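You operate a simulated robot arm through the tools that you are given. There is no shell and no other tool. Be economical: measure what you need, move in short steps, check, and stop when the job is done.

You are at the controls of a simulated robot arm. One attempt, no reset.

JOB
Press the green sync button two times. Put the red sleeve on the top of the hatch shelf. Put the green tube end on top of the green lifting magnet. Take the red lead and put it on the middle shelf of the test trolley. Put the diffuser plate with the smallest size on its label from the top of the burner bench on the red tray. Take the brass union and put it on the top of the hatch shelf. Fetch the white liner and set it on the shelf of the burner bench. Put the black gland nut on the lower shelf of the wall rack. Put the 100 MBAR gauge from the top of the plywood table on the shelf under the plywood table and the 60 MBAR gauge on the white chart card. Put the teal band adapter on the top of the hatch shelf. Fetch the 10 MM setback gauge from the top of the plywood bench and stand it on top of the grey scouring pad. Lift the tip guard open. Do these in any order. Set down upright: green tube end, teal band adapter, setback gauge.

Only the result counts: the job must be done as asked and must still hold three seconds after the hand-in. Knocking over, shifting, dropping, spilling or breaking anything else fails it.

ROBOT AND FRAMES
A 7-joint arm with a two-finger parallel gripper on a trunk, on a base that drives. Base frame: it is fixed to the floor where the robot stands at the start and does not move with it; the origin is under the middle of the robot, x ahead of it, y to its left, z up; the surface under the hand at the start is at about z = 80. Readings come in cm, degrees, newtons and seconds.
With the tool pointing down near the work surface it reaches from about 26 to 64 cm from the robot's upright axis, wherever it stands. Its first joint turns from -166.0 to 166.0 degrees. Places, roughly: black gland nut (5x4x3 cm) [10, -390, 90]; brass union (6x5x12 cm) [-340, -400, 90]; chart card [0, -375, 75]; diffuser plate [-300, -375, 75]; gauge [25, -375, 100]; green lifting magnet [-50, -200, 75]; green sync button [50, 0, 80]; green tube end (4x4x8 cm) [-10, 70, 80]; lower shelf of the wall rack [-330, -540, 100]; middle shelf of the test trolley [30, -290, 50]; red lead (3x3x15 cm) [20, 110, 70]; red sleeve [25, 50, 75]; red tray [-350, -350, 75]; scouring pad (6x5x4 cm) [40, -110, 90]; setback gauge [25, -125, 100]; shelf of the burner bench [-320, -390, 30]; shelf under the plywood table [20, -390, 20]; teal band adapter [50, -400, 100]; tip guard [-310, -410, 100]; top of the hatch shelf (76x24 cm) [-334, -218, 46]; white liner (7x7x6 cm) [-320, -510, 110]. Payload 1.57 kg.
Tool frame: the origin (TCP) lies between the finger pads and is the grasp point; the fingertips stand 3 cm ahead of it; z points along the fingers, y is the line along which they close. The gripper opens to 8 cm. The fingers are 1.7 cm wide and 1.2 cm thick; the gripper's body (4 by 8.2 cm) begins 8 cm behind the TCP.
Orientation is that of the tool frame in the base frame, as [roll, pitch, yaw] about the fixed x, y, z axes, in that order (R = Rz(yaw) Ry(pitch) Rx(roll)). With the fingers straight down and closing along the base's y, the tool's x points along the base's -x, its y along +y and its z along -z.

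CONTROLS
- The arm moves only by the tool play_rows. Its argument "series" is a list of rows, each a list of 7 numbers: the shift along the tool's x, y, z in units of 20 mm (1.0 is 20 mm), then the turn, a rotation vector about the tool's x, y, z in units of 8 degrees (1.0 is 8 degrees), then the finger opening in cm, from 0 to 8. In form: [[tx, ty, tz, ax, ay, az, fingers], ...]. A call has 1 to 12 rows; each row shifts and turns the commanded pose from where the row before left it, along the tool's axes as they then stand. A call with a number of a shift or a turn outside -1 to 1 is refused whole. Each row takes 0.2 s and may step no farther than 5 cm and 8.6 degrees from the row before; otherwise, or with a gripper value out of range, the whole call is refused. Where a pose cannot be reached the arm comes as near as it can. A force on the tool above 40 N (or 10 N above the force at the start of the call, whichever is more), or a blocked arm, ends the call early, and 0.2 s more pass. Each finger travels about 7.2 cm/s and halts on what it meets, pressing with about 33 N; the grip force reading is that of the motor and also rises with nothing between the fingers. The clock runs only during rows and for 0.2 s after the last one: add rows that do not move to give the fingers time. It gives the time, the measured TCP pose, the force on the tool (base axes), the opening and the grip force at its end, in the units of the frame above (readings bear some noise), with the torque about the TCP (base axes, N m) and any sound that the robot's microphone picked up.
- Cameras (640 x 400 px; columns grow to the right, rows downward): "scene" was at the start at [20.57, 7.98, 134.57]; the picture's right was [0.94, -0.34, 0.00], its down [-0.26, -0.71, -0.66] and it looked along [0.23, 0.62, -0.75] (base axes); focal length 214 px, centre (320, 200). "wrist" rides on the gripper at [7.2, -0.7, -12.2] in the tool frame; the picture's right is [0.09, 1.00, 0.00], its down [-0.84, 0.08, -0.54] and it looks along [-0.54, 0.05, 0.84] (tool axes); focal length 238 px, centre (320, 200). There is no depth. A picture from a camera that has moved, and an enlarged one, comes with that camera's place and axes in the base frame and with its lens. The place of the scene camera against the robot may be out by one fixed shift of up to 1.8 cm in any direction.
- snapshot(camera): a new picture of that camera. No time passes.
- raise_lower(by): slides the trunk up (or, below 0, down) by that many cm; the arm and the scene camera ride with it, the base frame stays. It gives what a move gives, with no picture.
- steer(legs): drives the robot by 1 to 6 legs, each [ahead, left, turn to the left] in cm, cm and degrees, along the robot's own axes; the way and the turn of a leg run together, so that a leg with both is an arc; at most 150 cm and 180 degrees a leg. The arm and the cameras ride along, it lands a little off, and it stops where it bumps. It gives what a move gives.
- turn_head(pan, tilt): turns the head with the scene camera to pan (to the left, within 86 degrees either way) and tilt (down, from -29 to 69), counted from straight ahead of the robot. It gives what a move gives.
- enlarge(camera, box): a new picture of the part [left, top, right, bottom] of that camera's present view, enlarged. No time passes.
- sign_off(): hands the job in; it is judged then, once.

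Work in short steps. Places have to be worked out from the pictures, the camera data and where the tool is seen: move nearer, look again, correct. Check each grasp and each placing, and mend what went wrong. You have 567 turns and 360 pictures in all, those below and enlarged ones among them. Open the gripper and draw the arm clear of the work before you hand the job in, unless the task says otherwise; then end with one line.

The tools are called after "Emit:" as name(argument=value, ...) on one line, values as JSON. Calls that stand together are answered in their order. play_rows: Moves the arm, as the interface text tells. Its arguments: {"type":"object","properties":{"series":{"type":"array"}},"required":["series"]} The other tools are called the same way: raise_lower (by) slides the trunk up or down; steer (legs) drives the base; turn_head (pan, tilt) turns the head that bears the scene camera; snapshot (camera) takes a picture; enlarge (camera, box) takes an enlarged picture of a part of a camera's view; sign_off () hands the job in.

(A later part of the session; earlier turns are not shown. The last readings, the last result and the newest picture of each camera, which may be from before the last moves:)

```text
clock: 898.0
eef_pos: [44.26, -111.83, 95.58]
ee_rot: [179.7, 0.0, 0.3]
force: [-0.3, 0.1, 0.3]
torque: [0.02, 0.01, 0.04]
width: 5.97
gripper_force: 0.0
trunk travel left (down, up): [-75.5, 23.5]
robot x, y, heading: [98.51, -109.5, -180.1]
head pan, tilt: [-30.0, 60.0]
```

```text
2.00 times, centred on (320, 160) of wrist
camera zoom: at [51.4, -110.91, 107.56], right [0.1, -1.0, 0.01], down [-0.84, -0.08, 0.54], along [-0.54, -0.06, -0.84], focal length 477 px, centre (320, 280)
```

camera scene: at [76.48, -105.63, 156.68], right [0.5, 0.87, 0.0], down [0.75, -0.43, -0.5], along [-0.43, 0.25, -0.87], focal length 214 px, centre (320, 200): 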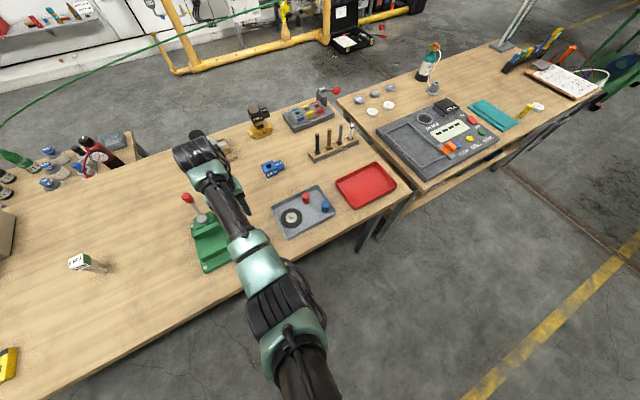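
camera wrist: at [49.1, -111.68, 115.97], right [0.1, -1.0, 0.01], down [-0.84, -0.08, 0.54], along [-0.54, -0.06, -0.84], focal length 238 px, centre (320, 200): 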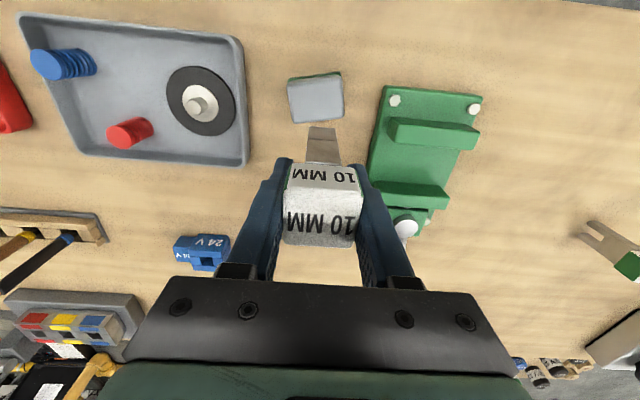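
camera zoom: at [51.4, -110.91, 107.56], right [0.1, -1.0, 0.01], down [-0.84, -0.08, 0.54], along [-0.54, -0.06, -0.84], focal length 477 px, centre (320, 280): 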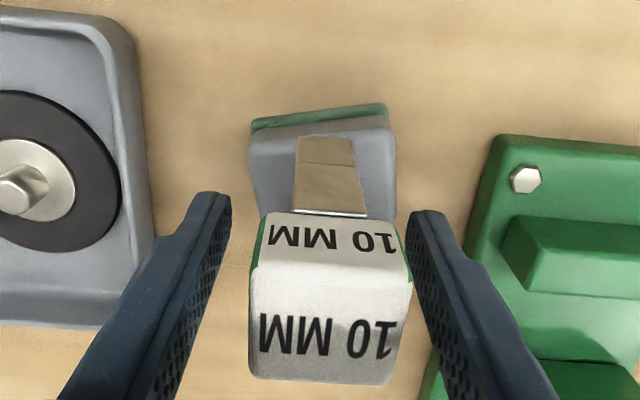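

Standing. I lift straight up and look.

Emit:
raise_lower(by=14)

Emit:
snapshot(camera="wrist")

Emit:
enlarge(camera="scene", box=[170, 170, 290, 270])

```text
clock: 899.7
eef_pos: [44.32, -111.75, 109.53]
ee_rot: [179.7, 0.0, 0.2]
force: [0.0, -1.2, 0.4]
torque: [0.01, 0.02, 0.0]
width: 6.02
gripper_force: 0.1
trunk travel left (down, up): [-89.5, 9.5]
robot x, y, heading: [98.56, -109.62, -180.1]
head pan, tilt: [-30.0, 60.0]
```

```text
102 pictures are left
camera wrist: at [51.39, -110.91, 121.58], right [0.1, -1.0, 0.01], down [-0.84, -0.08, 0.54], along [-0.54, -0.06, -0.84], focal length 238 px, centre (320, 200)
```

wrist: 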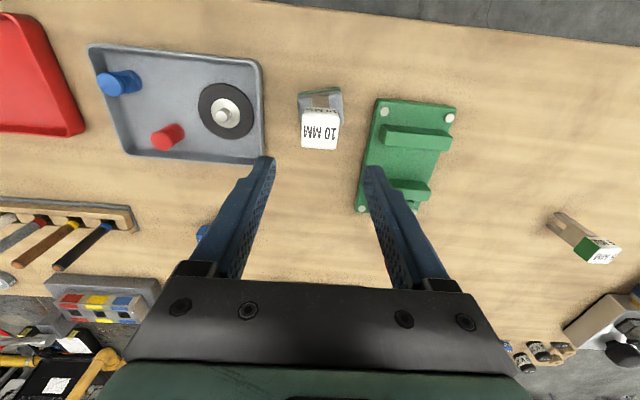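

```text
4.00 times, centred on (230, 220) of scene
camera zoom: at [76.51, -105.62, 165.18], right [0.5, 0.87, 0.0], down [0.75, -0.43, -0.5], along [-0.43, 0.25, -0.87], focal length 858 px, centre (680, 120)
```

zoom: 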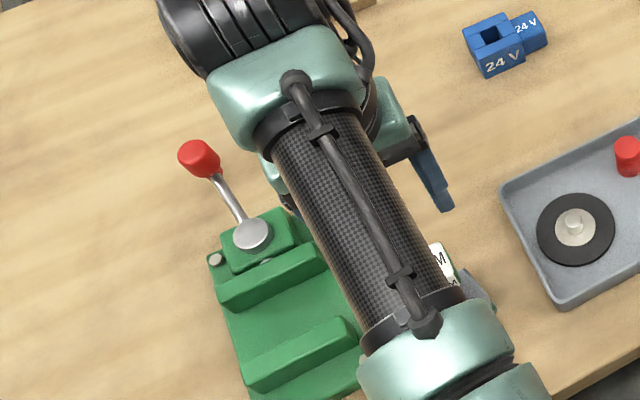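

The setback gauge stands on the pad. Last, the red lead: I drive north along the east side to y≈108.

Emit:
steer(legs=[[-12, 0, 0], [0, -110, 0], [0, -108, 0]])

Emit:
turn_head(pan=0, tilt=40)

Emit:
snapshot(camera="scene")

Emit:
snapshot(camera="wrist")

```text
clock: 911.2
eef_pos: [58.91, 105.05, 109.54]
ee_rot: [179.6, 0.0, -0.8]
force: [-0.2, 0.3, 0.6]
torque: [0.01, 0.0, 0.01]
width: 5.98
gripper_force: 0.0
trunk travel left (down, up): [-89.5, 9.5]
robot x, y, heading: [113.18, 106.41, 179.1]
head pan, tilt: [-30.0, 60.0]
```

```text
clock: 912.1
eef_pos: [58.89, 105.07, 109.65]
ee_rot: [179.7, 0.0, -0.9]
force: [-0.3, -0.3, 0.2]
torque: [0.05, 0.0, -0.03]
width: 6.0
gripper_force: 0.1
trunk travel left (down, up): [-89.5, 9.5]
robot x, y, heading: [113.41, 106.34, 179.2]
head pan, tilt: [0.0, 40.0]
```

```text
100 pictures are left
camera scene: at [88.46, 107.38, 167.85], right [0.02, 1.0, 0.0], down [0.64, -0.01, -0.77], along [-0.77, 0.01, -0.64], focal length 214 px, centre (320, 200)
```

scene: 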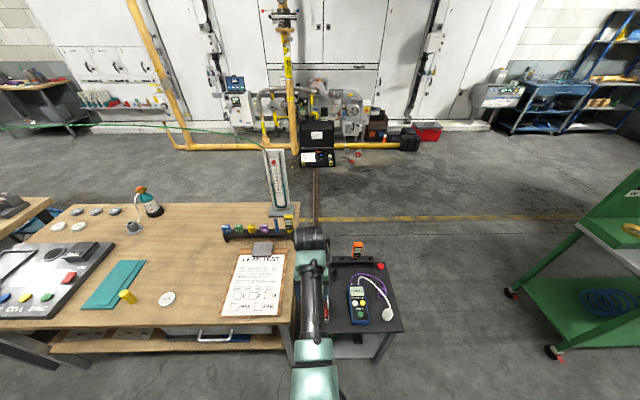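

```text
99 pictures are left
camera wrist: at [66.03, 105.78, 121.59], right [0.08, -1.0, 0.01], down [-0.84, -0.06, 0.54], along [-0.54, -0.05, -0.84], focal length 238 px, centre (320, 200)
```

wrist: 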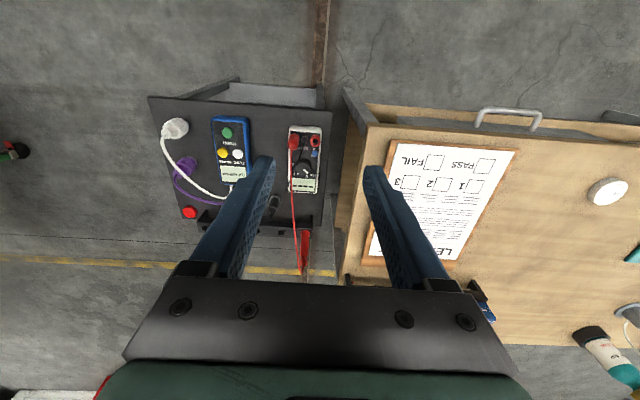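

Lead at [20, 106], top z≈80.5, standing in the rack slot. I tilt the hand 45° forward here, in free space.

Emit:
play_rows(series=[[0, 0, 0, 0, -1, 0, 6], [0, 0, 0, 0, -1, 0, 6], [0, 0, 0, 0, -1, 0, 6], [0, 0, 0, 0, -1, 0, 6], [0, 0, 0, 0, -1, 0, 5], [0, 0, 0, 0, -0.62, 0, 5]])

Emit:
raise_lower(by=-18)

Emit:
steer(legs=[[20, 0, 0]])

Emit:
snapshot(camera="wrist")

```text
clock: 913.5
eef_pos: [58.89, 104.93, 109.55]
ee_rot: [179.5, 45.1, -1.1]
force: [-0.6, -0.6, 0.0]
torque: [0.0, 0.0, 0.01]
width: 5.02
gripper_force: 0.0
trunk travel left (down, up): [-89.5, 9.5]
robot x, y, heading: [113.74, 106.55, 179.3]
head pan, tilt: [0.0, 40.0]
```

```text
clock: 915.5
eef_pos: [58.92, 105.12, 91.57]
ee_rot: [179.6, 45.0, -1.0]
force: [1.3, -0.5, 0.0]
torque: [0.04, 0.01, 0.03]
width: 5.01
gripper_force: 0.0
trunk travel left (down, up): [-71.5, 27.5]
robot x, y, heading: [113.13, 106.34, 178.9]
head pan, tilt: [0.0, 40.0]
```

```text
clock: 917.1
eef_pos: [38.94, 105.45, 91.49]
ee_rot: [179.6, 44.9, -1.0]
force: [0.8, -0.1, 0.1]
torque: [0.02, 0.0, -0.01]
width: 5.0
gripper_force: 0.1
trunk travel left (down, up): [-71.5, 27.5]
robot x, y, heading: [92.93, 106.75, 178.9]
head pan, tilt: [0.0, 40.0]
```

```text
98 pictures are left
camera wrist: at [52.6, 106.01, 94.93], right [0.05, -1.0, -0.06], down [-0.21, -0.07, 0.98], along [-0.98, -0.04, -0.21], focal length 238 px, centre (320, 200)
```

wrist: 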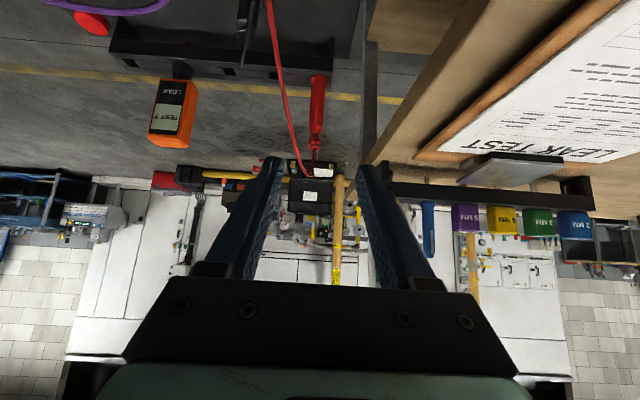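

Lead handle: thick part around z 70–78. I drive 16 ahead at this height, then lower with the trunk.

Emit:
steer(legs=[[16, 0, 0]])

Emit:
raise_lower(by=-9)

Emit:
snapshot(camera="wrist")

```text
clock: 918.6
eef_pos: [22.87, 105.68, 91.59]
ee_rot: [179.5, 44.9, -1.1]
force: [-0.3, 0.5, -0.1]
torque: [0.03, 0.02, -0.03]
width: 4.99
gripper_force: 0.0
trunk travel left (down, up): [-71.5, 27.5]
robot x, y, heading: [76.83, 106.92, 179.0]
head pan, tilt: [0.0, 40.0]
```

```text
clock: 919.8
eef_pos: [23.03, 105.7, 82.6]
ee_rot: [179.7, 45.1, -1.2]
force: [0.4, 0.0, 1.0]
torque: [0.0, 0.02, 0.01]
width: 5.01
gripper_force: 0.0
trunk travel left (down, up): [-62.5, 36.5]
robot x, y, heading: [77.23, 106.85, 179.0]
head pan, tilt: [0.0, 40.0]
```

```text
97 pictures are left
camera wrist: at [36.6, 106.3, 85.96], right [0.05, -1.0, -0.06], down [-0.21, -0.07, 0.98], along [-0.98, -0.04, -0.21], focal length 238 px, centre (320, 200)
```

wrist: 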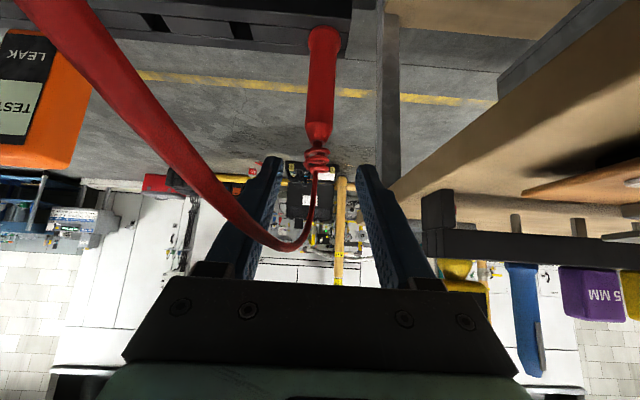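

Handle spans z 68–78. I lower 8 more, then move forward 2 and check.

Emit:
raise_lower(by=-8)

Emit:
play_rows(series=[[-0.35, 0, 0.35, 0, 0, 0, 5], [-0.35, 0, 0.35, 0, 0, 0, 5]])

Emit:
snapshot(camera="wrist")

```text
clock: 921.0
eef_pos: [22.9, 105.68, 74.56]
ee_rot: [179.7, 45.0, -1.0]
force: [0.6, 1.0, -0.3]
torque: [0.01, 0.0, -0.02]
width: 4.99
gripper_force: 0.1
trunk travel left (down, up): [-54.5, 44.5]
robot x, y, heading: [76.98, 106.63, 178.9]
head pan, tilt: [0.0, 40.0]
```

```text
clock: 921.6
eef_pos: [20.93, 105.75, 74.5]
ee_rot: [179.6, 44.9, -1.1]
force: [0.0, 0.0, 0.3]
torque: [-0.02, 0.0, 0.0]
width: 4.99
gripper_force: 0.1
trunk travel left (down, up): [-54.5, 44.5]
robot x, y, heading: [77.27, 107.06, 178.9]
head pan, tilt: [0.0, 40.0]
```

```text
96 pictures are left
camera wrist: at [34.62, 106.31, 77.9], right [0.05, -1.0, -0.06], down [-0.21, -0.07, 0.98], along [-0.98, -0.04, -0.21], focal length 238 px, centre (320, 200)
```

wrist: 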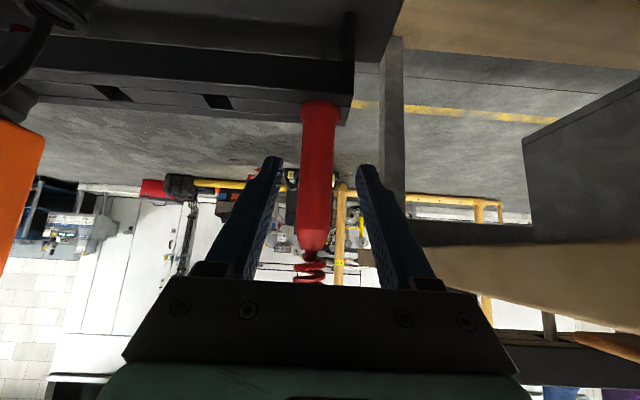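

The handle is between the fingers. Close.

Emit:
play_rows(series=[[0, 0, 0, 0, 0, 0, 3], [0, 0, 0, 0, 0, 0, 1], [0, 0, 0, 0, 0, 0, 0], [0, 0, 0, 0, 0, 0, 0]])

Emit:
raise_lower(by=5)

Emit:
snapshot(camera="wrist")

```text
clock: 922.6
eef_pos: [20.95, 105.77, 74.56]
ee_rot: [179.6, 45.0, -1.1]
force: [-0.4, -0.9, 0.8]
torque: [-0.03, 0.03, -0.01]
width: 1.96
gripper_force: 33.1
trunk travel left (down, up): [-54.5, 44.5]
robot x, y, heading: [76.99, 106.61, 178.7]
head pan, tilt: [0.0, 40.0]
```

```text
clock: 923.5
eef_pos: [21.02, 105.63, 79.55]
ee_rot: [179.6, 45.0, -1.1]
force: [-0.7, -0.9, 0.4]
torque: [0.02, 0.01, -0.01]
width: 2.0
gripper_force: 33.2
trunk travel left (down, up): [-59.5, 39.5]
robot x, y, heading: [77.09, 106.76, 179.3]
head pan, tilt: [0.0, 40.0]
```

```text
95 pictures are left
camera wrist: at [34.62, 106.3, 82.92], right [0.05, -1.0, -0.06], down [-0.21, -0.07, 0.98], along [-0.98, -0.04, -0.21], focal length 238 px, centre (320, 200)
```

wrist: 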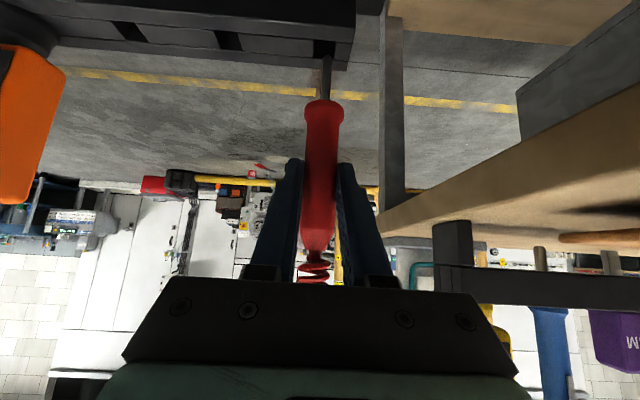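

The lead lifts out (it has a metal tip below). I raise 9 more, back well clear of the benches and drive south on the east side, watching the force.

Emit:
raise_lower(by=12)

Emit:
steer(legs=[[-52, 0, 0]])

Emit:
steer(legs=[[0, 130, 0], [0, 130, 0]])

Emit:
snapshot(camera="scene")

```text
clock: 925.0
eef_pos: [20.99, 105.76, 91.48]
ee_rot: [179.6, 44.9, -1.1]
force: [-0.7, 0.2, 1.0]
torque: [-0.02, 0.02, -0.02]
width: 1.98
gripper_force: 32.6
trunk travel left (down, up): [-71.5, 27.5]
robot x, y, heading: [76.94, 106.83, 178.9]
head pan, tilt: [0.0, 40.0]
```

```text
clock: 928.1
eef_pos: [73.49, 104.79, 91.48]
ee_rot: [179.6, 45.1, -1.3]
force: [-1.1, -0.8, -0.1]
torque: [-0.01, 0.0, -0.02]
width: 1.98
gripper_force: 32.8
trunk travel left (down, up): [-71.5, 27.5]
robot x, y, heading: [129.63, 106.18, 178.6]
head pan, tilt: [0.0, 40.0]
```

```text
clock: 940.8
eef_pos: [68.78, -155.65, 91.56]
ee_rot: [179.5, 44.9, -1.5]
force: [0.2, -0.7, -0.5]
torque: [0.02, 0.01, 0.04]
width: 1.97
gripper_force: 33.6
trunk travel left (down, up): [-71.5, 27.5]
robot x, y, heading: [124.91, -154.91, 178.6]
head pan, tilt: [0.0, 40.0]
```

```text
94 pictures are left
camera scene: at [100.3, -153.52, 149.86], right [0.02, 1.0, 0.0], down [0.64, -0.02, -0.77], along [-0.77, 0.02, -0.64], focal length 214 px, centre (320, 200)
```

scene: 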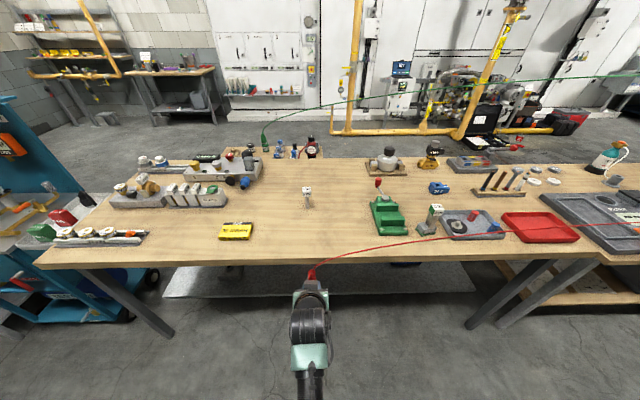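

No tug. I continue south to the trolley and look at its east side.

Emit:
steer(legs=[[0, 0, 1.2], [0, 137, 0]])

Emit:
turn_head(pan=0, tilt=40)

Emit:
snapshot(camera="scene")

Emit:
snapshot(camera="wrist")

```text
clock: 947.9
eef_pos: [68.96, -292.94, 91.46]
ee_rot: [179.7, 45.0, 0.2]
force: [0.7, 0.4, -0.2]
torque: [0.05, 0.0, 0.0]
width: 1.96
gripper_force: 32.8
trunk travel left (down, up): [-71.5, 27.5]
robot x, y, heading: [124.98, -290.09, -179.7]
head pan, tilt: [0.0, 40.0]
```

```text
clock: 948.5
eef_pos: [69.03, -292.98, 91.46]
ee_rot: [179.7, 44.9, 0.1]
force: [0.9, 0.4, -0.5]
torque: [0.03, -0.01, 0.02]
width: 1.98
gripper_force: 33.1
trunk travel left (down, up): [-71.5, 27.5]
robot x, y, heading: [125.2, -290.32, -179.9]
head pan, tilt: [0.0, 40.0]
```

```text
93 pictures are left
camera scene: at [100.48, -289.96, 149.86], right [-0.01, 1.0, 0.0], down [0.64, 0.0, -0.77], along [-0.77, 0.0, -0.64], focal length 214 px, centre (320, 200)
```

scene: 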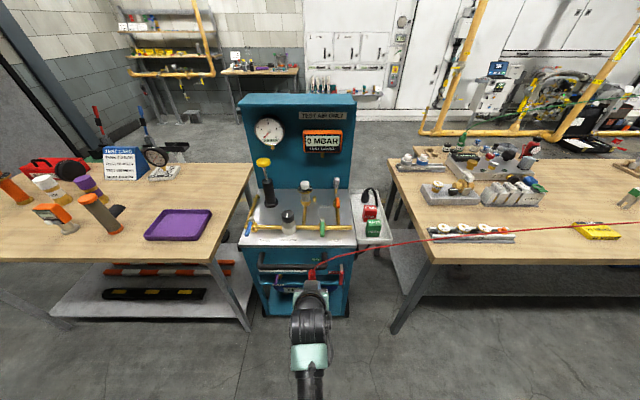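

```text
92 pictures are left
camera wrist: at [82.64, -292.07, 94.9], right [0.07, -1.0, -0.06], down [-0.21, -0.07, 0.98], along [-0.98, -0.06, -0.21], focal length 238 px, centre (320, 200)
```

wrist: 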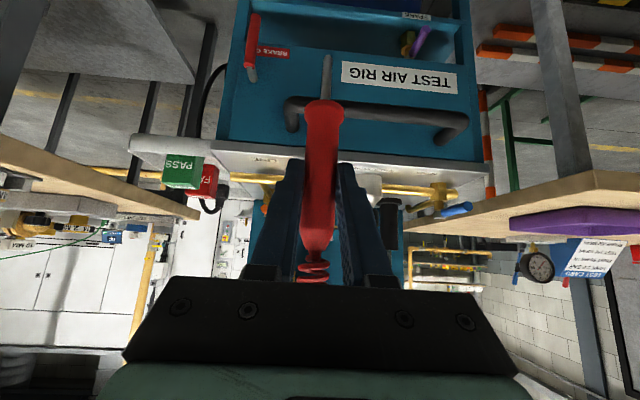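

From this side a panel reads TEST AIR RIG. I lower the trunk to see the middle shelf from here.

Emit:
raise_lower(by=-30)

Emit:
turn_head(pan=0, tilt=35)

Emit:
snapshot(camera="scene")

Emit:
snapshot(camera="wrist")

```text
clock: 951.5
eef_pos: [69.06, -292.87, 61.51]
ee_rot: [179.6, 45.0, 0.2]
force: [0.0, -0.8, 0.2]
torque: [0.0, 0.01, -0.01]
width: 1.97
gripper_force: 33.3
trunk travel left (down, up): [-41.5, 57.5]
robot x, y, heading: [125.08, -290.41, -179.7]
head pan, tilt: [0.0, 40.0]
```

```text
clock: 952.2
eef_pos: [69.0, -292.97, 61.51]
ee_rot: [179.6, 45.0, 0.2]
force: [-0.6, -0.5, -0.4]
torque: [0.01, 0.01, -0.04]
width: 1.96
gripper_force: 32.6
trunk travel left (down, up): [-41.5, 57.5]
robot x, y, heading: [124.97, -290.31, -179.7]
head pan, tilt: [0.0, 35.0]
```

```text
91 pictures are left
camera scene: at [100.18, -289.95, 120.61], right [-0.01, 1.0, 0.0], down [0.57, 0.0, -0.82], along [-0.82, 0.0, -0.57], focal length 214 px, centre (320, 200)
```

scene: 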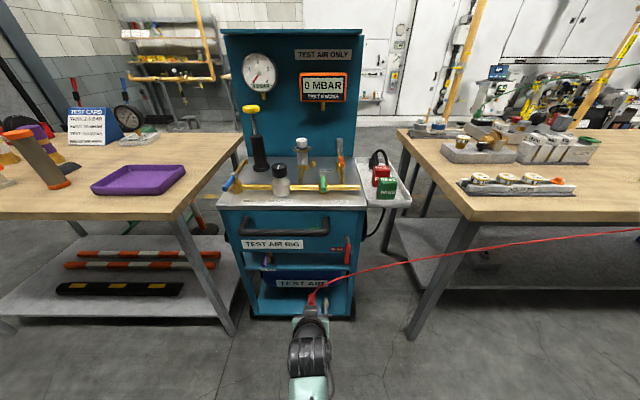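

```text
90 pictures are left
camera wrist: at [82.63, -292.06, 64.91], right [0.07, -1.0, -0.06], down [-0.21, -0.07, 0.98], along [-0.98, -0.06, -0.21], focal length 238 px, centre (320, 200)
```

wrist: 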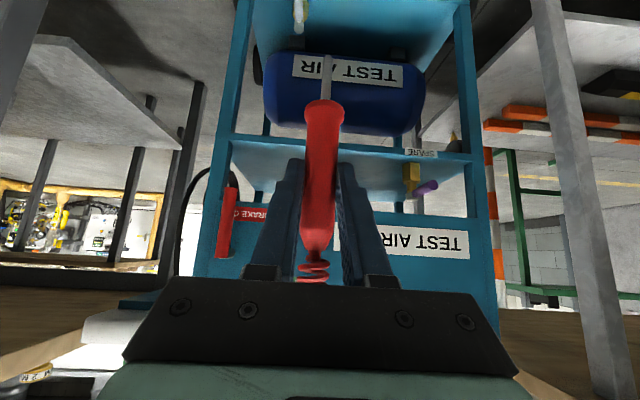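

From the east the gap under the panel is only about 10 cm; the west side is open. I carry the lead round by the south aisle with the arm pointing north. Raise, turn, and drive.

Emit:
raise_lower(by=32)

Emit:
steer(legs=[[0, 0, -89], [0, 31, 0], [-125, 0, 0], [-125, 0, 0]])

Emit:
turn_head(pan=70, tilt=30)

Emit:
snapshot(camera="scene")

```text
clock: 955.3
eef_pos: [69.05, -292.89, 93.54]
ee_rot: [179.6, 44.9, 0.2]
force: [-0.5, 0.0, -0.3]
torque: [0.03, -0.06, 0.01]
width: 1.97
gripper_force: 33.1
trunk travel left (down, up): [-73.5, 25.5]
robot x, y, heading: [124.92, -290.68, -179.6]
head pan, tilt: [0.0, 35.0]
```

```text
clock: 973.0
eef_pos: [93.55, -483.61, 93.52]
ee_rot: [179.6, 45.1, -89.3]
force: [0.0, 0.9, -0.8]
torque: [-0.02, 0.03, 0.01]
width: 1.95
gripper_force: 33.5
trunk travel left (down, up): [-73.5, 25.5]
robot x, y, heading: [96.93, -539.37, 91.1]
head pan, tilt: [0.0, 35.0]
```

```text
clock: 974.4
eef_pos: [93.43, -483.6, 93.49]
ee_rot: [179.5, 45.0, -89.2]
force: [0.4, 0.0, -0.9]
torque: [-0.02, -0.01, -0.02]
width: 1.97
gripper_force: 33.1
trunk travel left (down, up): [-73.5, 25.5]
robot x, y, heading: [96.7, -539.64, 90.9]
head pan, tilt: [70.0, 30.0]
```

```text
89 pictures are left
camera scene: at [88.69, -519.02, 153.39], right [0.33, 0.94, 0.0], down [0.47, -0.16, -0.87], along [-0.82, 0.28, -0.5], focal length 214 px, centre (320, 200)
```

scene: 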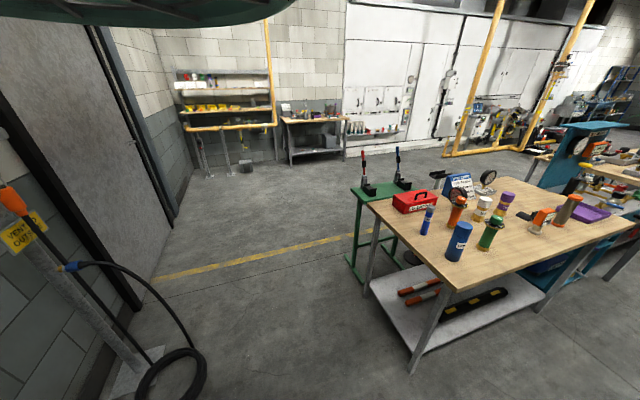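

The aisle is passable at y≈-536. I continue west, turn to face east, and go north to the trolley's west side.

Emit:
steer(legs=[[4, 0, -1], [0, 110, 0], [0, 108, 0]])

Emit:
steer(legs=[[0, 0, -90], [0, 120, 0], [0, 121, 0]])

Emit:
turn_head(pan=0, tilt=35)

Emit:
snapshot(camera="scene")

```text
clock: 985.6
eef_pos: [-122.62, -480.26, 93.5]
ee_rot: [179.6, 44.9, -89.9]
force: [-0.2, -0.2, 0.1]
torque: [-0.06, -0.02, 0.0]
width: 1.97
gripper_force: 32.7
trunk travel left (down, up): [-73.5, 25.5]
robot x, y, heading: [-120.02, -536.18, 90.4]
head pan, tilt: [70.0, 30.0]
```

```text
clock: 1001.3
eef_pos: [-66.95, -291.19, 93.51]
ee_rot: [179.6, 45.0, -179.8]
force: [-0.3, 0.1, -0.1]
torque: [0.0, -0.01, 0.01]
width: 1.95
gripper_force: 32.7
trunk travel left (down, up): [-73.5, 25.5]
robot x, y, heading: [-123.02, -293.75, 0.1]
head pan, tilt: [70.0, 30.0]
```

```text
clock: 1002.7
eef_pos: [-66.88, -291.31, 93.52]
ee_rot: [179.6, 44.9, -179.8]
force: [-0.5, 0.4, -0.3]
torque: [-0.01, 0.01, -0.01]
width: 1.99
gripper_force: 32.4
trunk travel left (down, up): [-73.5, 25.5]
robot x, y, heading: [-123.15, -293.99, 0.4]
head pan, tilt: [0.0, 35.0]
```

```text
88 pictures are left
camera scene: at [-96.28, -292.97, 152.61], right [0.01, -1.0, 0.0], down [-0.57, 0.0, -0.82], along [0.82, 0.01, -0.57], focal length 214 px, centre (320, 200)
```

scene: 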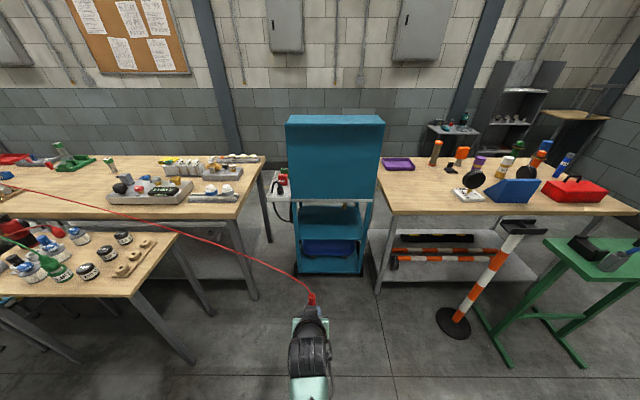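

I check the magnet with the tube end and then lower for the shelf.

Emit:
enlarge(camera="scene", box=[0, 210, 160, 310])

Emit:
raise_lower(by=-32)

Emit:
steer(legs=[[35, 0, 0]])

Emit:
snapshot(camera="scene")

Emit:
snapshot(camera="wrist")

```text
4.00 times, centred on (80, 260) of scene
camera zoom: at [-96.28, -292.97, 152.61], right [0.01, -1.0, 0.0], down [-0.57, 0.0, -0.82], along [0.82, 0.01, -0.57], focal length 858 px, centre (1280, -40)
```

zoom: 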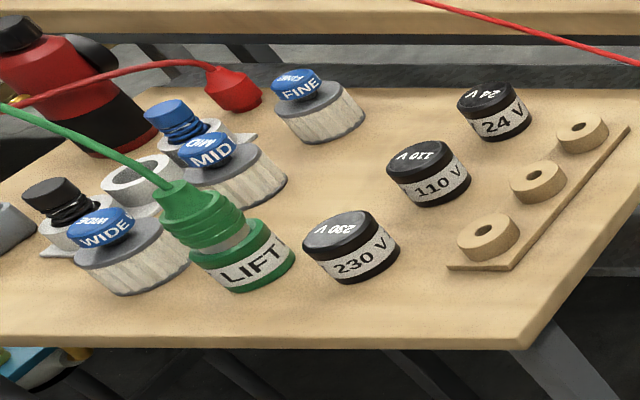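

```text
clock: 1005.9
eef_pos: [-66.77, -291.19, 61.51]
ee_rot: [179.7, 44.9, -179.8]
force: [0.4, -0.1, -0.8]
torque: [0.01, 0.02, 0.06]
width: 1.97
gripper_force: 32.8
trunk travel left (down, up): [-41.5, 57.5]
robot x, y, heading: [-122.88, -293.83, 0.6]
head pan, tilt: [0.0, 35.0]
```

```text
clock: 1008.1
eef_pos: [-31.59, -291.31, 61.41]
ee_rot: [179.6, 44.9, -179.9]
force: [-0.2, -0.7, -0.6]
torque: [0.03, -0.02, -0.01]
width: 1.98
gripper_force: 32.6
trunk travel left (down, up): [-41.5, 57.5]
robot x, y, heading: [-87.69, -293.63, 0.0]
head pan, tilt: [0.0, 35.0]
```

```text
86 pictures are left
camera scene: at [-61.07, -292.85, 120.61], right [0.0, -1.0, 0.0], down [-0.57, 0.0, -0.82], along [0.82, 0.0, -0.57], focal length 214 px, centre (320, 200)
```

scene: 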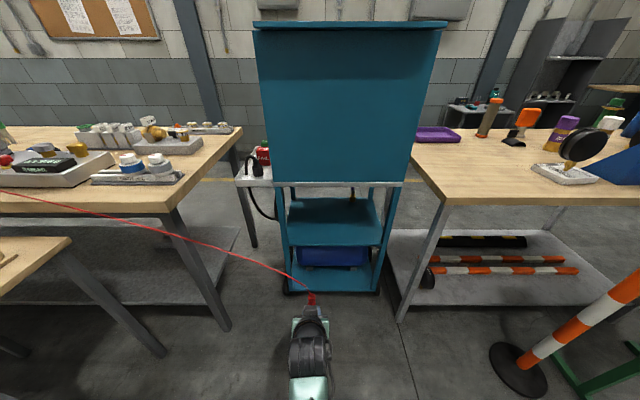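

```text
85 pictures are left
camera wrist: at [-45.43, -291.89, 64.9], right [-0.07, 1.0, -0.06], down [0.21, 0.07, 0.98], along [0.98, 0.06, -0.21], focal length 238 px, centre (320, 200)
```

wrist: 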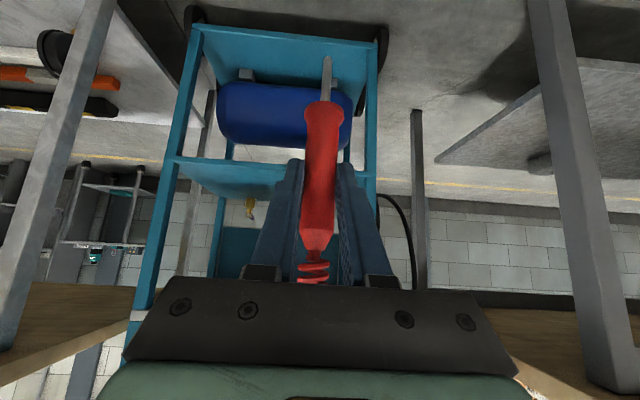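

The tube end stands well. For the lead: middle shelf front ≈ x 10.5, z≈43, opening up to 77. I tilt 15° more and extend the arm 10 cm here in the open.

Emit:
play_rows(series=[[0, 0, 0, 0, -0.63, 0, 0], [0, 0, 0, 0, -0.63, 0, 0], [0, 0, 0, 0, -0.63, 0, 0], [-0.4, 0, 0.7, 0, 0, 0, 0], [-0.4, 0, 0.7, 0, 0, 0, 0], [-0.4, 0, 0.7, 0, 0, 0, 0], [-0.4, 0, 0.7, 0, 0, 0, 0], [-0.4, 0, 0.7, 0, 0, 0, 0], [-0.4, 0, 0.7, 0, 0, 0, 0]])

Emit:
steer(legs=[[25, -4, 0]])

Emit:
snapshot(camera="wrist")

Emit:
turn_head(pan=-5, tilt=50)

Emit:
snapshot(camera="scene")

```text
clock: 1010.1
eef_pos: [-22.04, -291.23, 61.49]
ee_rot: [179.3, 60.1, 179.9]
force: [0.6, -0.4, -0.5]
torque: [0.01, 0.0, 0.0]
width: 1.99
gripper_force: 33.4
trunk travel left (down, up): [-41.5, 57.5]
robot x, y, heading: [-88.08, -293.3, 0.1]
head pan, tilt: [0.0, 35.0]
```

```text
clock: 1012.0
eef_pos: [3.09, -295.08, 61.44]
ee_rot: [179.5, 60.0, 179.9]
force: [-0.2, 0.5, -0.8]
torque: [-0.03, -0.03, 0.01]
width: 1.98
gripper_force: 32.8
trunk travel left (down, up): [-41.5, 57.5]
robot x, y, heading: [-62.56, -297.43, -0.0]
head pan, tilt: [0.0, 35.0]
```

```text
84 pictures are left
camera wrist: at [-11.2, -295.73, 61.17], right [-0.05, 1.0, -0.07], down [-0.05, 0.07, 1.0], along [1.0, 0.06, 0.05], focal length 238 px, centre (320, 200)
```

wrist: 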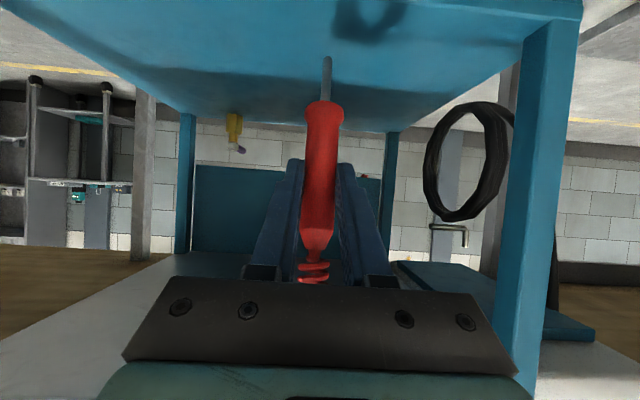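

```text
clock: 1012.8
eef_pos: [2.91, -295.06, 61.56]
ee_rot: [179.4, 60.0, 179.9]
force: [-0.4, 0.0, -0.8]
torque: [0.02, 0.0, 0.0]
width: 1.99
gripper_force: 32.2
trunk travel left (down, up): [-41.5, 57.5]
robot x, y, heading: [-63.09, -296.94, 0.3]
head pan, tilt: [-5.0, 50.0]
```

```text
83 pictures are left
camera scene: at [-37.22, -297.43, 118.45], right [-0.08, -1.0, 0.0], down [-0.76, 0.06, -0.64], along [0.64, -0.05, -0.77], focal length 214 px, centre (320, 200)
```

scene: 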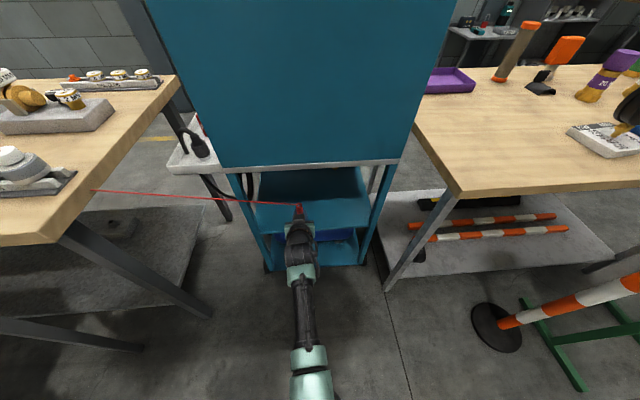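

To keep the wrist below the upper tray I tilt 15° more, then drive in 24 cm.

Emit:
play_rows(series=[[0, 0, 0, 0, -0.63, 0, 0], [0, 0, 0, 0, -0.63, 0, 0], [0, 0, 0, 0, -0.63, 0, 0]])

Emit:
steer(legs=[[12, 0, 0]])

Emit:
snapshot(camera="wrist")

Emit:
snapshot(camera="scene")

```text
clock: 1013.5
eef_pos: [3.07, -295.1, 61.47]
ee_rot: [178.8, 75.2, 179.4]
force: [-0.4, -0.7, 0.0]
torque: [-0.01, -0.03, -0.02]
width: 1.96
gripper_force: 33.3
trunk travel left (down, up): [-41.5, 57.5]
robot x, y, heading: [-62.67, -297.44, 0.4]
head pan, tilt: [-5.0, 50.0]
```

```text
clock: 1014.8
eef_pos: [14.76, -294.96, 61.46]
ee_rot: [178.9, 75.1, 179.2]
force: [0.5, -0.4, -0.8]
torque: [-0.03, -0.01, -0.02]
width: 1.97
gripper_force: 33.8
trunk travel left (down, up): [-41.5, 57.5]
robot x, y, heading: [-51.08, -297.37, 0.5]
head pan, tilt: [-5.0, 50.0]
```

```text
82 pictures are left
camera wrist: at [1.07, -295.68, 57.47], right [-0.03, 1.0, -0.08], down [-0.31, 0.07, 0.95], along [0.95, 0.05, 0.31], focal length 238 px, centre (320, 200)
```

wrist: 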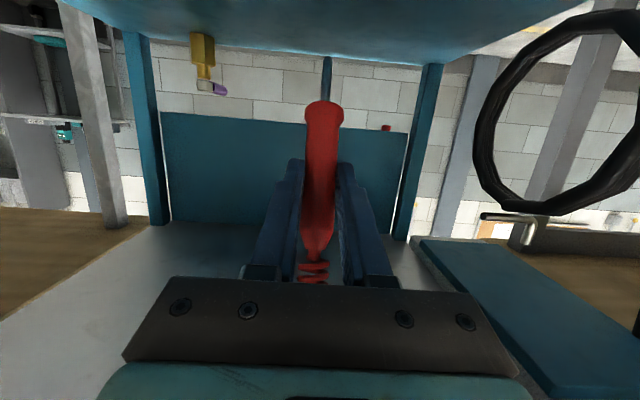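

```text
81 pictures are left
camera scene: at [-25.41, -297.38, 118.43], right [-0.08, -1.0, 0.0], down [-0.76, 0.06, -0.64], along [0.64, -0.05, -0.77], focal length 214 px, centre (320, 200)
```

scene: 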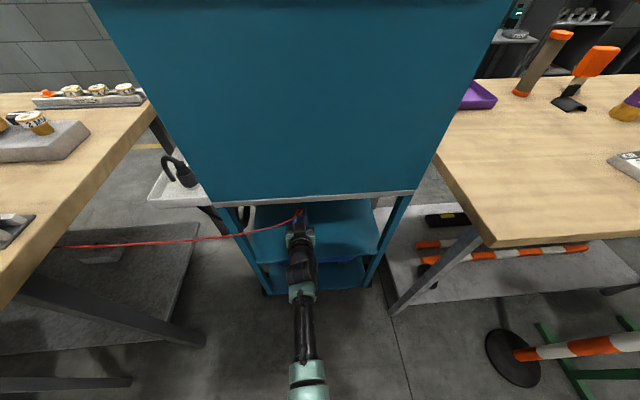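

Good. 12 cm more in, then feel down.

Emit:
steer(legs=[[12, 0, 0]])

Emit:
raise_lower(by=-2.5)

Emit:
snapshot(camera="wrist")

```text
clock: 1016.0
eef_pos: [26.83, -294.97, 61.42]
ee_rot: [178.8, 75.1, 179.1]
force: [-0.3, 0.0, -0.3]
torque: [-0.04, 0.02, 0.03]
width: 1.98
gripper_force: 32.7
trunk travel left (down, up): [-41.5, 57.5]
robot x, y, heading: [-39.05, -297.23, 0.1]
head pan, tilt: [-5.0, 50.0]
```

```text
clock: 1016.7
eef_pos: [26.77, -294.97, 58.88]
ee_rot: [178.8, 75.2, 179.2]
force: [-0.7, -0.2, 0.2]
torque: [0.0, 0.0, -0.03]
width: 1.97
gripper_force: 33.0
trunk travel left (down, up): [-39.0, 60.0]
robot x, y, heading: [-39.23, -297.42, 0.3]
head pan, tilt: [-5.0, 50.0]
```

```text
80 pictures are left
camera wrist: at [12.98, -295.65, 54.97], right [-0.03, 1.0, -0.08], down [-0.31, 0.07, 0.95], along [0.95, 0.05, 0.31], focal length 238 px, centre (320, 200)
```

wrist: 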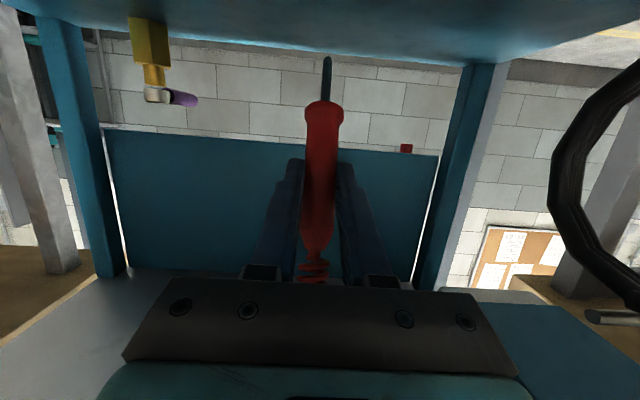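

Feel down in 0.3 cm steps.

Emit:
play_rows(series=[[0.145, 0, 0.04, 0, 0, 0, 0], [0.145, 0, 0.04, 0, 0, 0, 0], [0.145, 0, 0.04, 0, 0, 0, 0]])

Emit:
play_rows(series=[[0.145, 0, 0.04, 0, 0, 0, 0], [0.145, 0, 0.04, 0, 0, 0, 0], [0.145, 0, 0.04, 0, 0, 0, 0]])

Emit:
play_rows(series=[[0.145, 0, 0.04, 0, 0, 0, 0], [0.145, 0, 0.04, 0, 0, 0, 0]])

Emit:
snapshot(camera="wrist")

```text
clock: 1017.5
eef_pos: [26.56, -294.96, 58.1]
ee_rot: [178.7, 75.2, 179.1]
force: [-0.2, -0.2, 0.3]
torque: [0.0, -0.03, 0.01]
width: 1.96
gripper_force: 32.9
trunk travel left (down, up): [-39.0, 60.0]
robot x, y, heading: [-38.49, -297.38, 0.2]
head pan, tilt: [-5.0, 50.0]
```

```text
clock: 1018.3
eef_pos: [26.63, -294.92, 57.19]
ee_rot: [178.8, 75.2, 179.3]
force: [-0.1, -0.2, -0.8]
torque: [0.01, -0.01, 0.0]
width: 1.96
gripper_force: 33.3
trunk travel left (down, up): [-39.0, 60.0]
robot x, y, heading: [-38.8, -297.46, 0.4]
head pan, tilt: [-5.0, 50.0]
```

```text
clock: 1018.9
eef_pos: [26.69, -294.98, 56.57]
ee_rot: [179.0, 75.2, 179.3]
force: [0.5, 0.3, -1.1]
torque: [0.02, -0.01, 0.03]
width: 2.0
gripper_force: 33.4
trunk travel left (down, up): [-39.0, 60.0]
robot x, y, heading: [-39.21, -297.16, -0.1]
head pan, tilt: [-5.0, 50.0]
```

```text
79 pictures are left
camera wrist: at [13.02, -295.59, 52.6], right [-0.03, 1.0, -0.08], down [-0.31, 0.07, 0.95], along [0.95, 0.06, 0.31], focal length 238 px, centre (320, 200)
```

wrist: 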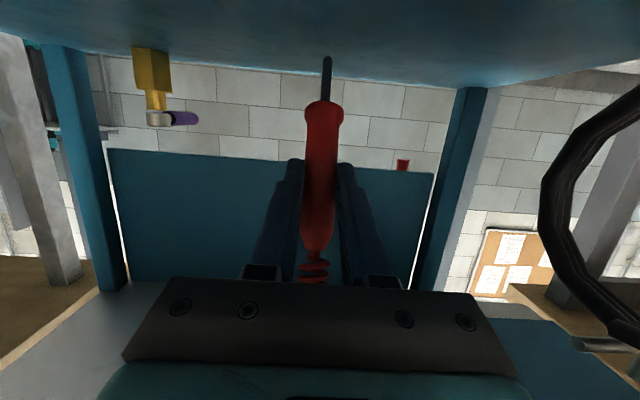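

Shelf at about z 47.5, contact imminent; continue.

Emit:
play_rows(series=[[0.145, 0, 0.04, 0, 0, 0, 0], [0.145, 0, 0.04, 0, 0, 0, 0]])

Emit:
play_rows(series=[[0.145, 0, 0.04, 0, 0, 0, 0], [0.145, 0, 0.04, 0, 0, 0, 0]])

```text
clock: 1019.5
eef_pos: [26.72, -295.01, 56.08]
ee_rot: [178.7, 75.4, 179.4]
force: [-1.1, -0.3, 0.9]
torque: [-0.01, -0.06, -0.02]
width: 1.95
gripper_force: 32.6
trunk travel left (down, up): [-39.0, 60.0]
robot x, y, heading: [-39.01, -297.16, 0.4]
head pan, tilt: [-5.0, 50.0]
```

```text
clock: 1020.1
eef_pos: [26.88, -294.98, 55.92]
ee_rot: [178.6, 76.0, 179.0]
force: [-2.4, -1.2, 14.5]
torque: [-0.05, -0.71, -0.05]
width: 1.96
gripper_force: 32.5
trunk travel left (down, up): [-39.0, 60.0]
robot x, y, heading: [-38.8, -297.53, 0.2]
head pan, tilt: [-5.0, 50.0]
```

Tip is on the shelf. I now lower the handle by moving back and down in an arc so the lead pivots towards lying.

Emit:
play_rows(series=[[0.24, 0, -0.25, 0, 0, 0, 0], [0.27, 0, -0.23, 0, 0, 0, 0]])

Emit:
play_rows(series=[[0.3, 0, -0.21, 0, 0, 0, 0], [0.3, 0, -0.2, 0, 0, 0, 0]])

Emit:
snapshot(camera="wrist")

```text
clock: 1020.7
eef_pos: [25.66, -294.87, 54.87]
ee_rot: [178.7, 75.5, 179.2]
force: [2.1, 1.0, 10.9]
torque: [0.04, -1.05, 0.03]
width: 1.96
gripper_force: 32.9
trunk travel left (down, up): [-39.0, 60.0]
robot x, y, heading: [-39.81, -297.18, 0.3]
head pan, tilt: [-5.0, 50.0]
```

```text
clock: 1021.3
eef_pos: [24.44, -294.93, 53.87]
ee_rot: [178.8, 75.5, 179.3]
force: [2.6, 0.6, 10.7]
torque: [0.05, -1.07, 0.04]
width: 1.96
gripper_force: 33.1
trunk travel left (down, up): [-39.0, 60.0]
robot x, y, heading: [-39.2, -297.04, 0.3]
head pan, tilt: [-5.0, 50.0]
```

```text
78 pictures are left
camera wrist: at [10.77, -295.61, 49.81], right [-0.03, 1.0, -0.08], down [-0.32, 0.07, 0.95], along [0.95, 0.06, 0.31], focal length 238 px, centre (320, 200)
```

wrist: 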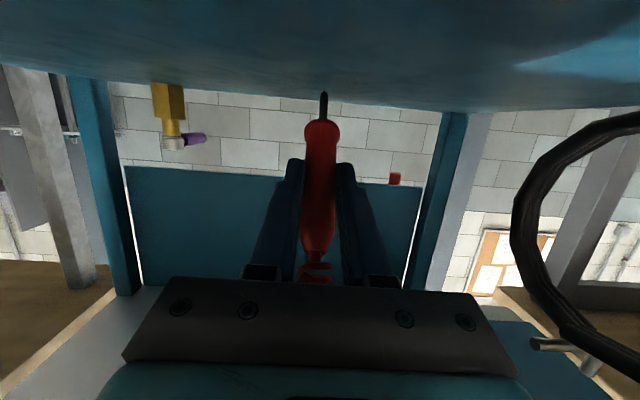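

The lead pivots nicely. One more small step, then release.

Emit:
play_rows(series=[[0.28, 0, -0.2, 0, 0, 0, 0], [0.2, 0, -0.15, 0, 0, 0, 0]])

Emit:
play_rows(series=[[0, 0, 0, 0, 0, 0, 2.6], [0, 0, 0, 0, 0, 0, 3.6], [0, 0, 0, 0, 0, 0, 4.5], [0, 0, 0, 0, 0, 0, 4.5]])

Emit:
snapshot(camera="wrist")

```text
clock: 1021.9
eef_pos: [23.82, -295.04, 53.59]
ee_rot: [178.4, 75.8, 178.7]
force: [11.2, -3.7, 24.7]
torque: [-0.11, 3.28, 0.44]
width: 1.96
gripper_force: 32.9
trunk travel left (down, up): [-39.0, 60.0]
robot x, y, heading: [-38.96, -297.36, 0.2]
head pan, tilt: [-5.0, 50.0]
```

```text
clock: 1022.9
eef_pos: [23.74, -294.89, 53.6]
ee_rot: [178.5, 75.8, 179.0]
force: [2.8, -5.8, 33.6]
torque: [-0.25, 5.02, 0.83]
width: 4.51
gripper_force: 0.0
trunk travel left (down, up): [-39.0, 60.0]
robot x, y, heading: [-38.78, -297.58, 0.2]
head pan, tilt: [-5.0, 50.0]
```

```text
77 pictures are left
camera wrist: at [10.07, -295.57, 49.44], right [-0.03, 1.0, -0.08], down [-0.32, 0.07, 0.94], along [0.95, 0.05, 0.32], focal length 238 px, centre (320, 200)
```

wrist: 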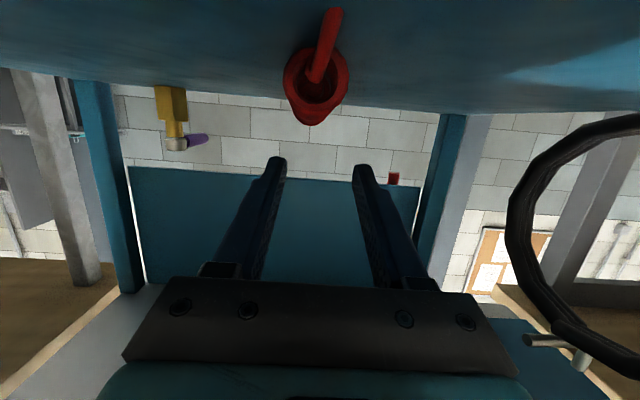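

The lead has dropped onto the shelf; the hand's underside is pressing on the shelf edge. I raise 2.5 cm and back out.

Emit:
raise_lower(by=3)

Emit:
snapshot(camera="wrist")

```text
clock: 1023.7
eef_pos: [23.43, -294.89, 55.84]
ee_rot: [178.8, 74.9, 179.3]
force: [0.3, -0.4, 0.2]
torque: [-0.02, 0.02, 0.0]
width: 4.51
gripper_force: 0.1
trunk travel left (down, up): [-42.0, 57.0]
robot x, y, heading: [-39.04, -297.42, 0.0]
head pan, tilt: [-5.0, 50.0]
```

```text
76 pictures are left
camera wrist: at [9.76, -295.59, 51.89], right [-0.03, 1.0, -0.08], down [-0.31, 0.07, 0.95], along [0.95, 0.05, 0.3], focal length 238 px, centre (320, 200)
```

wrist: 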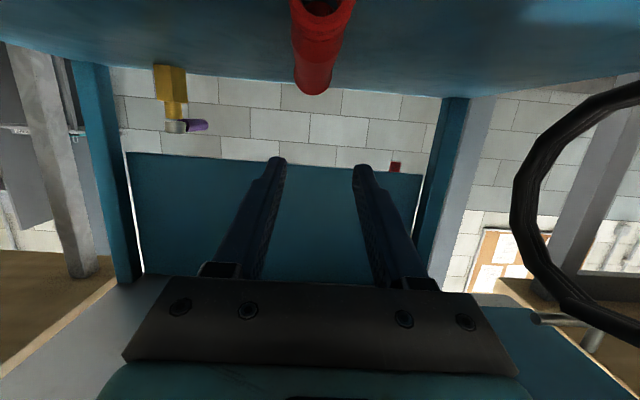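

The lead lies on the middle shelf. I back out 45 cm and look.

Emit:
steer(legs=[[-45, 0, 0]])

Emit:
turn_head(pan=-3, tilt=35)

Emit:
enlarge(camera="scene", box=[230, 130, 430, 255])

```text
clock: 1026.4
eef_pos: [-21.33, -295.17, 55.99]
ee_rot: [178.8, 75.3, 179.1]
force: [0.0, -0.4, 0.0]
torque: [-0.02, 0.0, -0.01]
width: 4.51
gripper_force: 0.1
trunk travel left (down, up): [-42.0, 57.0]
robot x, y, heading: [-83.8, -297.37, -0.0]
head pan, tilt: [-5.0, 50.0]
```

```text
clock: 1027.2
eef_pos: [-21.2, -295.07, 55.96]
ee_rot: [178.8, 75.1, 179.1]
force: [-0.3, 0.3, -0.5]
torque: [-0.03, 0.02, 0.01]
width: 4.51
gripper_force: 0.1
trunk travel left (down, up): [-42.0, 57.0]
robot x, y, heading: [-83.66, -297.67, 0.1]
head pan, tilt: [-3.0, 35.0]
```

```text
3.20 times, centred on (330, 192) of scene
camera zoom: at [-57.23, -297.3, 121.11], right [-0.05, -1.0, 0.0], down [-0.57, 0.03, -0.82], along [0.82, -0.04, -0.57], focal length 686 px, centre (288, 224)
```

zoom: 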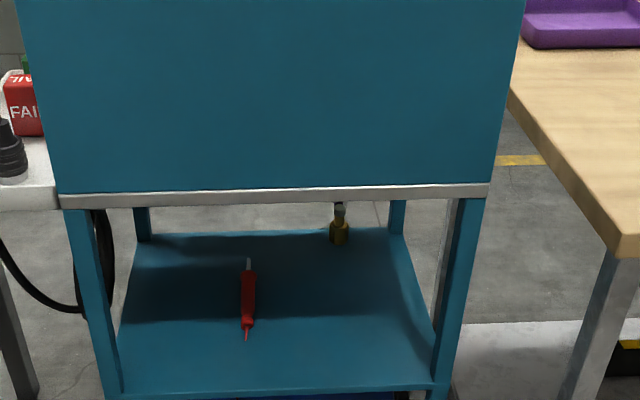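

The lead is on the middle shelf. I raise up, straighten the hand, and make final checks of the setback gauge, tube end and table.

Emit:
raise_lower(by=40)

Emit:
turn_head(pan=50, tilt=25)

Emit:
snapshot(camera="scene")

Emit:
turn_head(pan=-40, tilt=30)

Emit:
snapshot(camera="scene")

```text
clock: 1031.0
eef_pos: [-21.26, -295.16, 96.01]
ee_rot: [178.8, 75.2, 179.1]
force: [0.1, -0.1, 1.0]
torque: [-0.01, 0.01, -0.03]
width: 4.5
gripper_force: 0.0
trunk travel left (down, up): [-82.0, 17.0]
robot x, y, heading: [-83.97, -297.6, 0.0]
head pan, tilt: [-3.0, 35.0]
```

```text
clock: 1032.2
eef_pos: [-21.17, -295.05, 96.03]
ee_rot: [178.9, 75.3, 179.1]
force: [-0.7, -0.7, 0.6]
torque: [0.01, -0.04, -0.01]
width: 4.5
gripper_force: 0.1
trunk travel left (down, up): [-82.0, 17.0]
robot x, y, heading: [-83.72, -297.53, 0.3]
head pan, tilt: [50.0, 25.0]
```

```text
74 pictures are left
camera scene: at [-60.11, -289.8, 162.69], right [0.77, -0.64, 0.0], down [-0.27, -0.32, -0.91], along [0.58, 0.69, -0.42], focal length 214 px, centre (320, 200)
```

scene: 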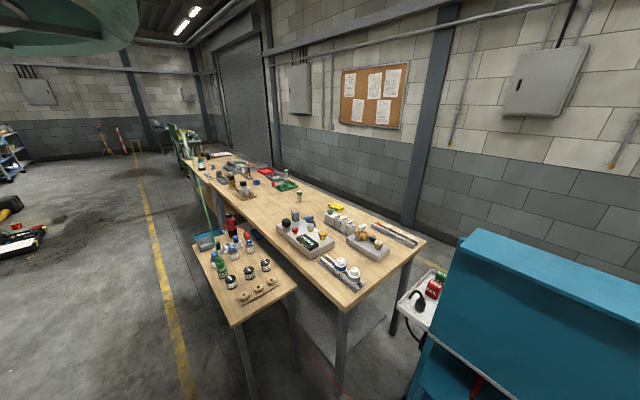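

```text
clock: 1033.9
eef_pos: [-21.38, -295.15, 96.04]
ee_rot: [178.8, 75.2, 179.0]
force: [-0.2, 0.0, 0.8]
torque: [-0.02, 0.0, -0.01]
width: 4.49
gripper_force: 0.0
trunk travel left (down, up): [-82.0, 17.0]
robot x, y, heading: [-83.68, -297.29, 0.3]
head pan, tilt: [-40.0, 30.0]
```

```text
73 pictures are left
camera scene: at [-59.08, -302.65, 161.89], right [-0.64, -0.77, 0.0], down [-0.38, 0.32, -0.87], along [0.66, -0.56, -0.5], focal length 214 px, centre (320, 200)
```

scene: 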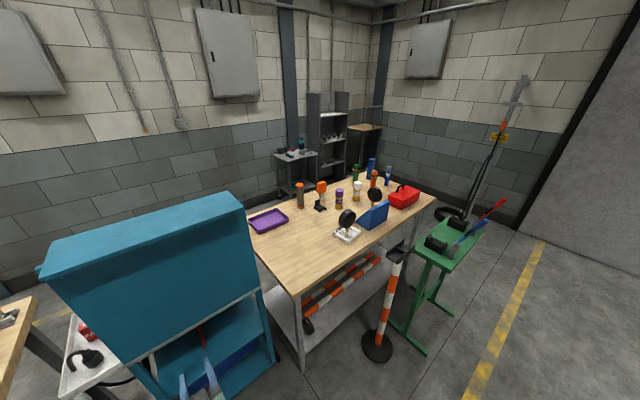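

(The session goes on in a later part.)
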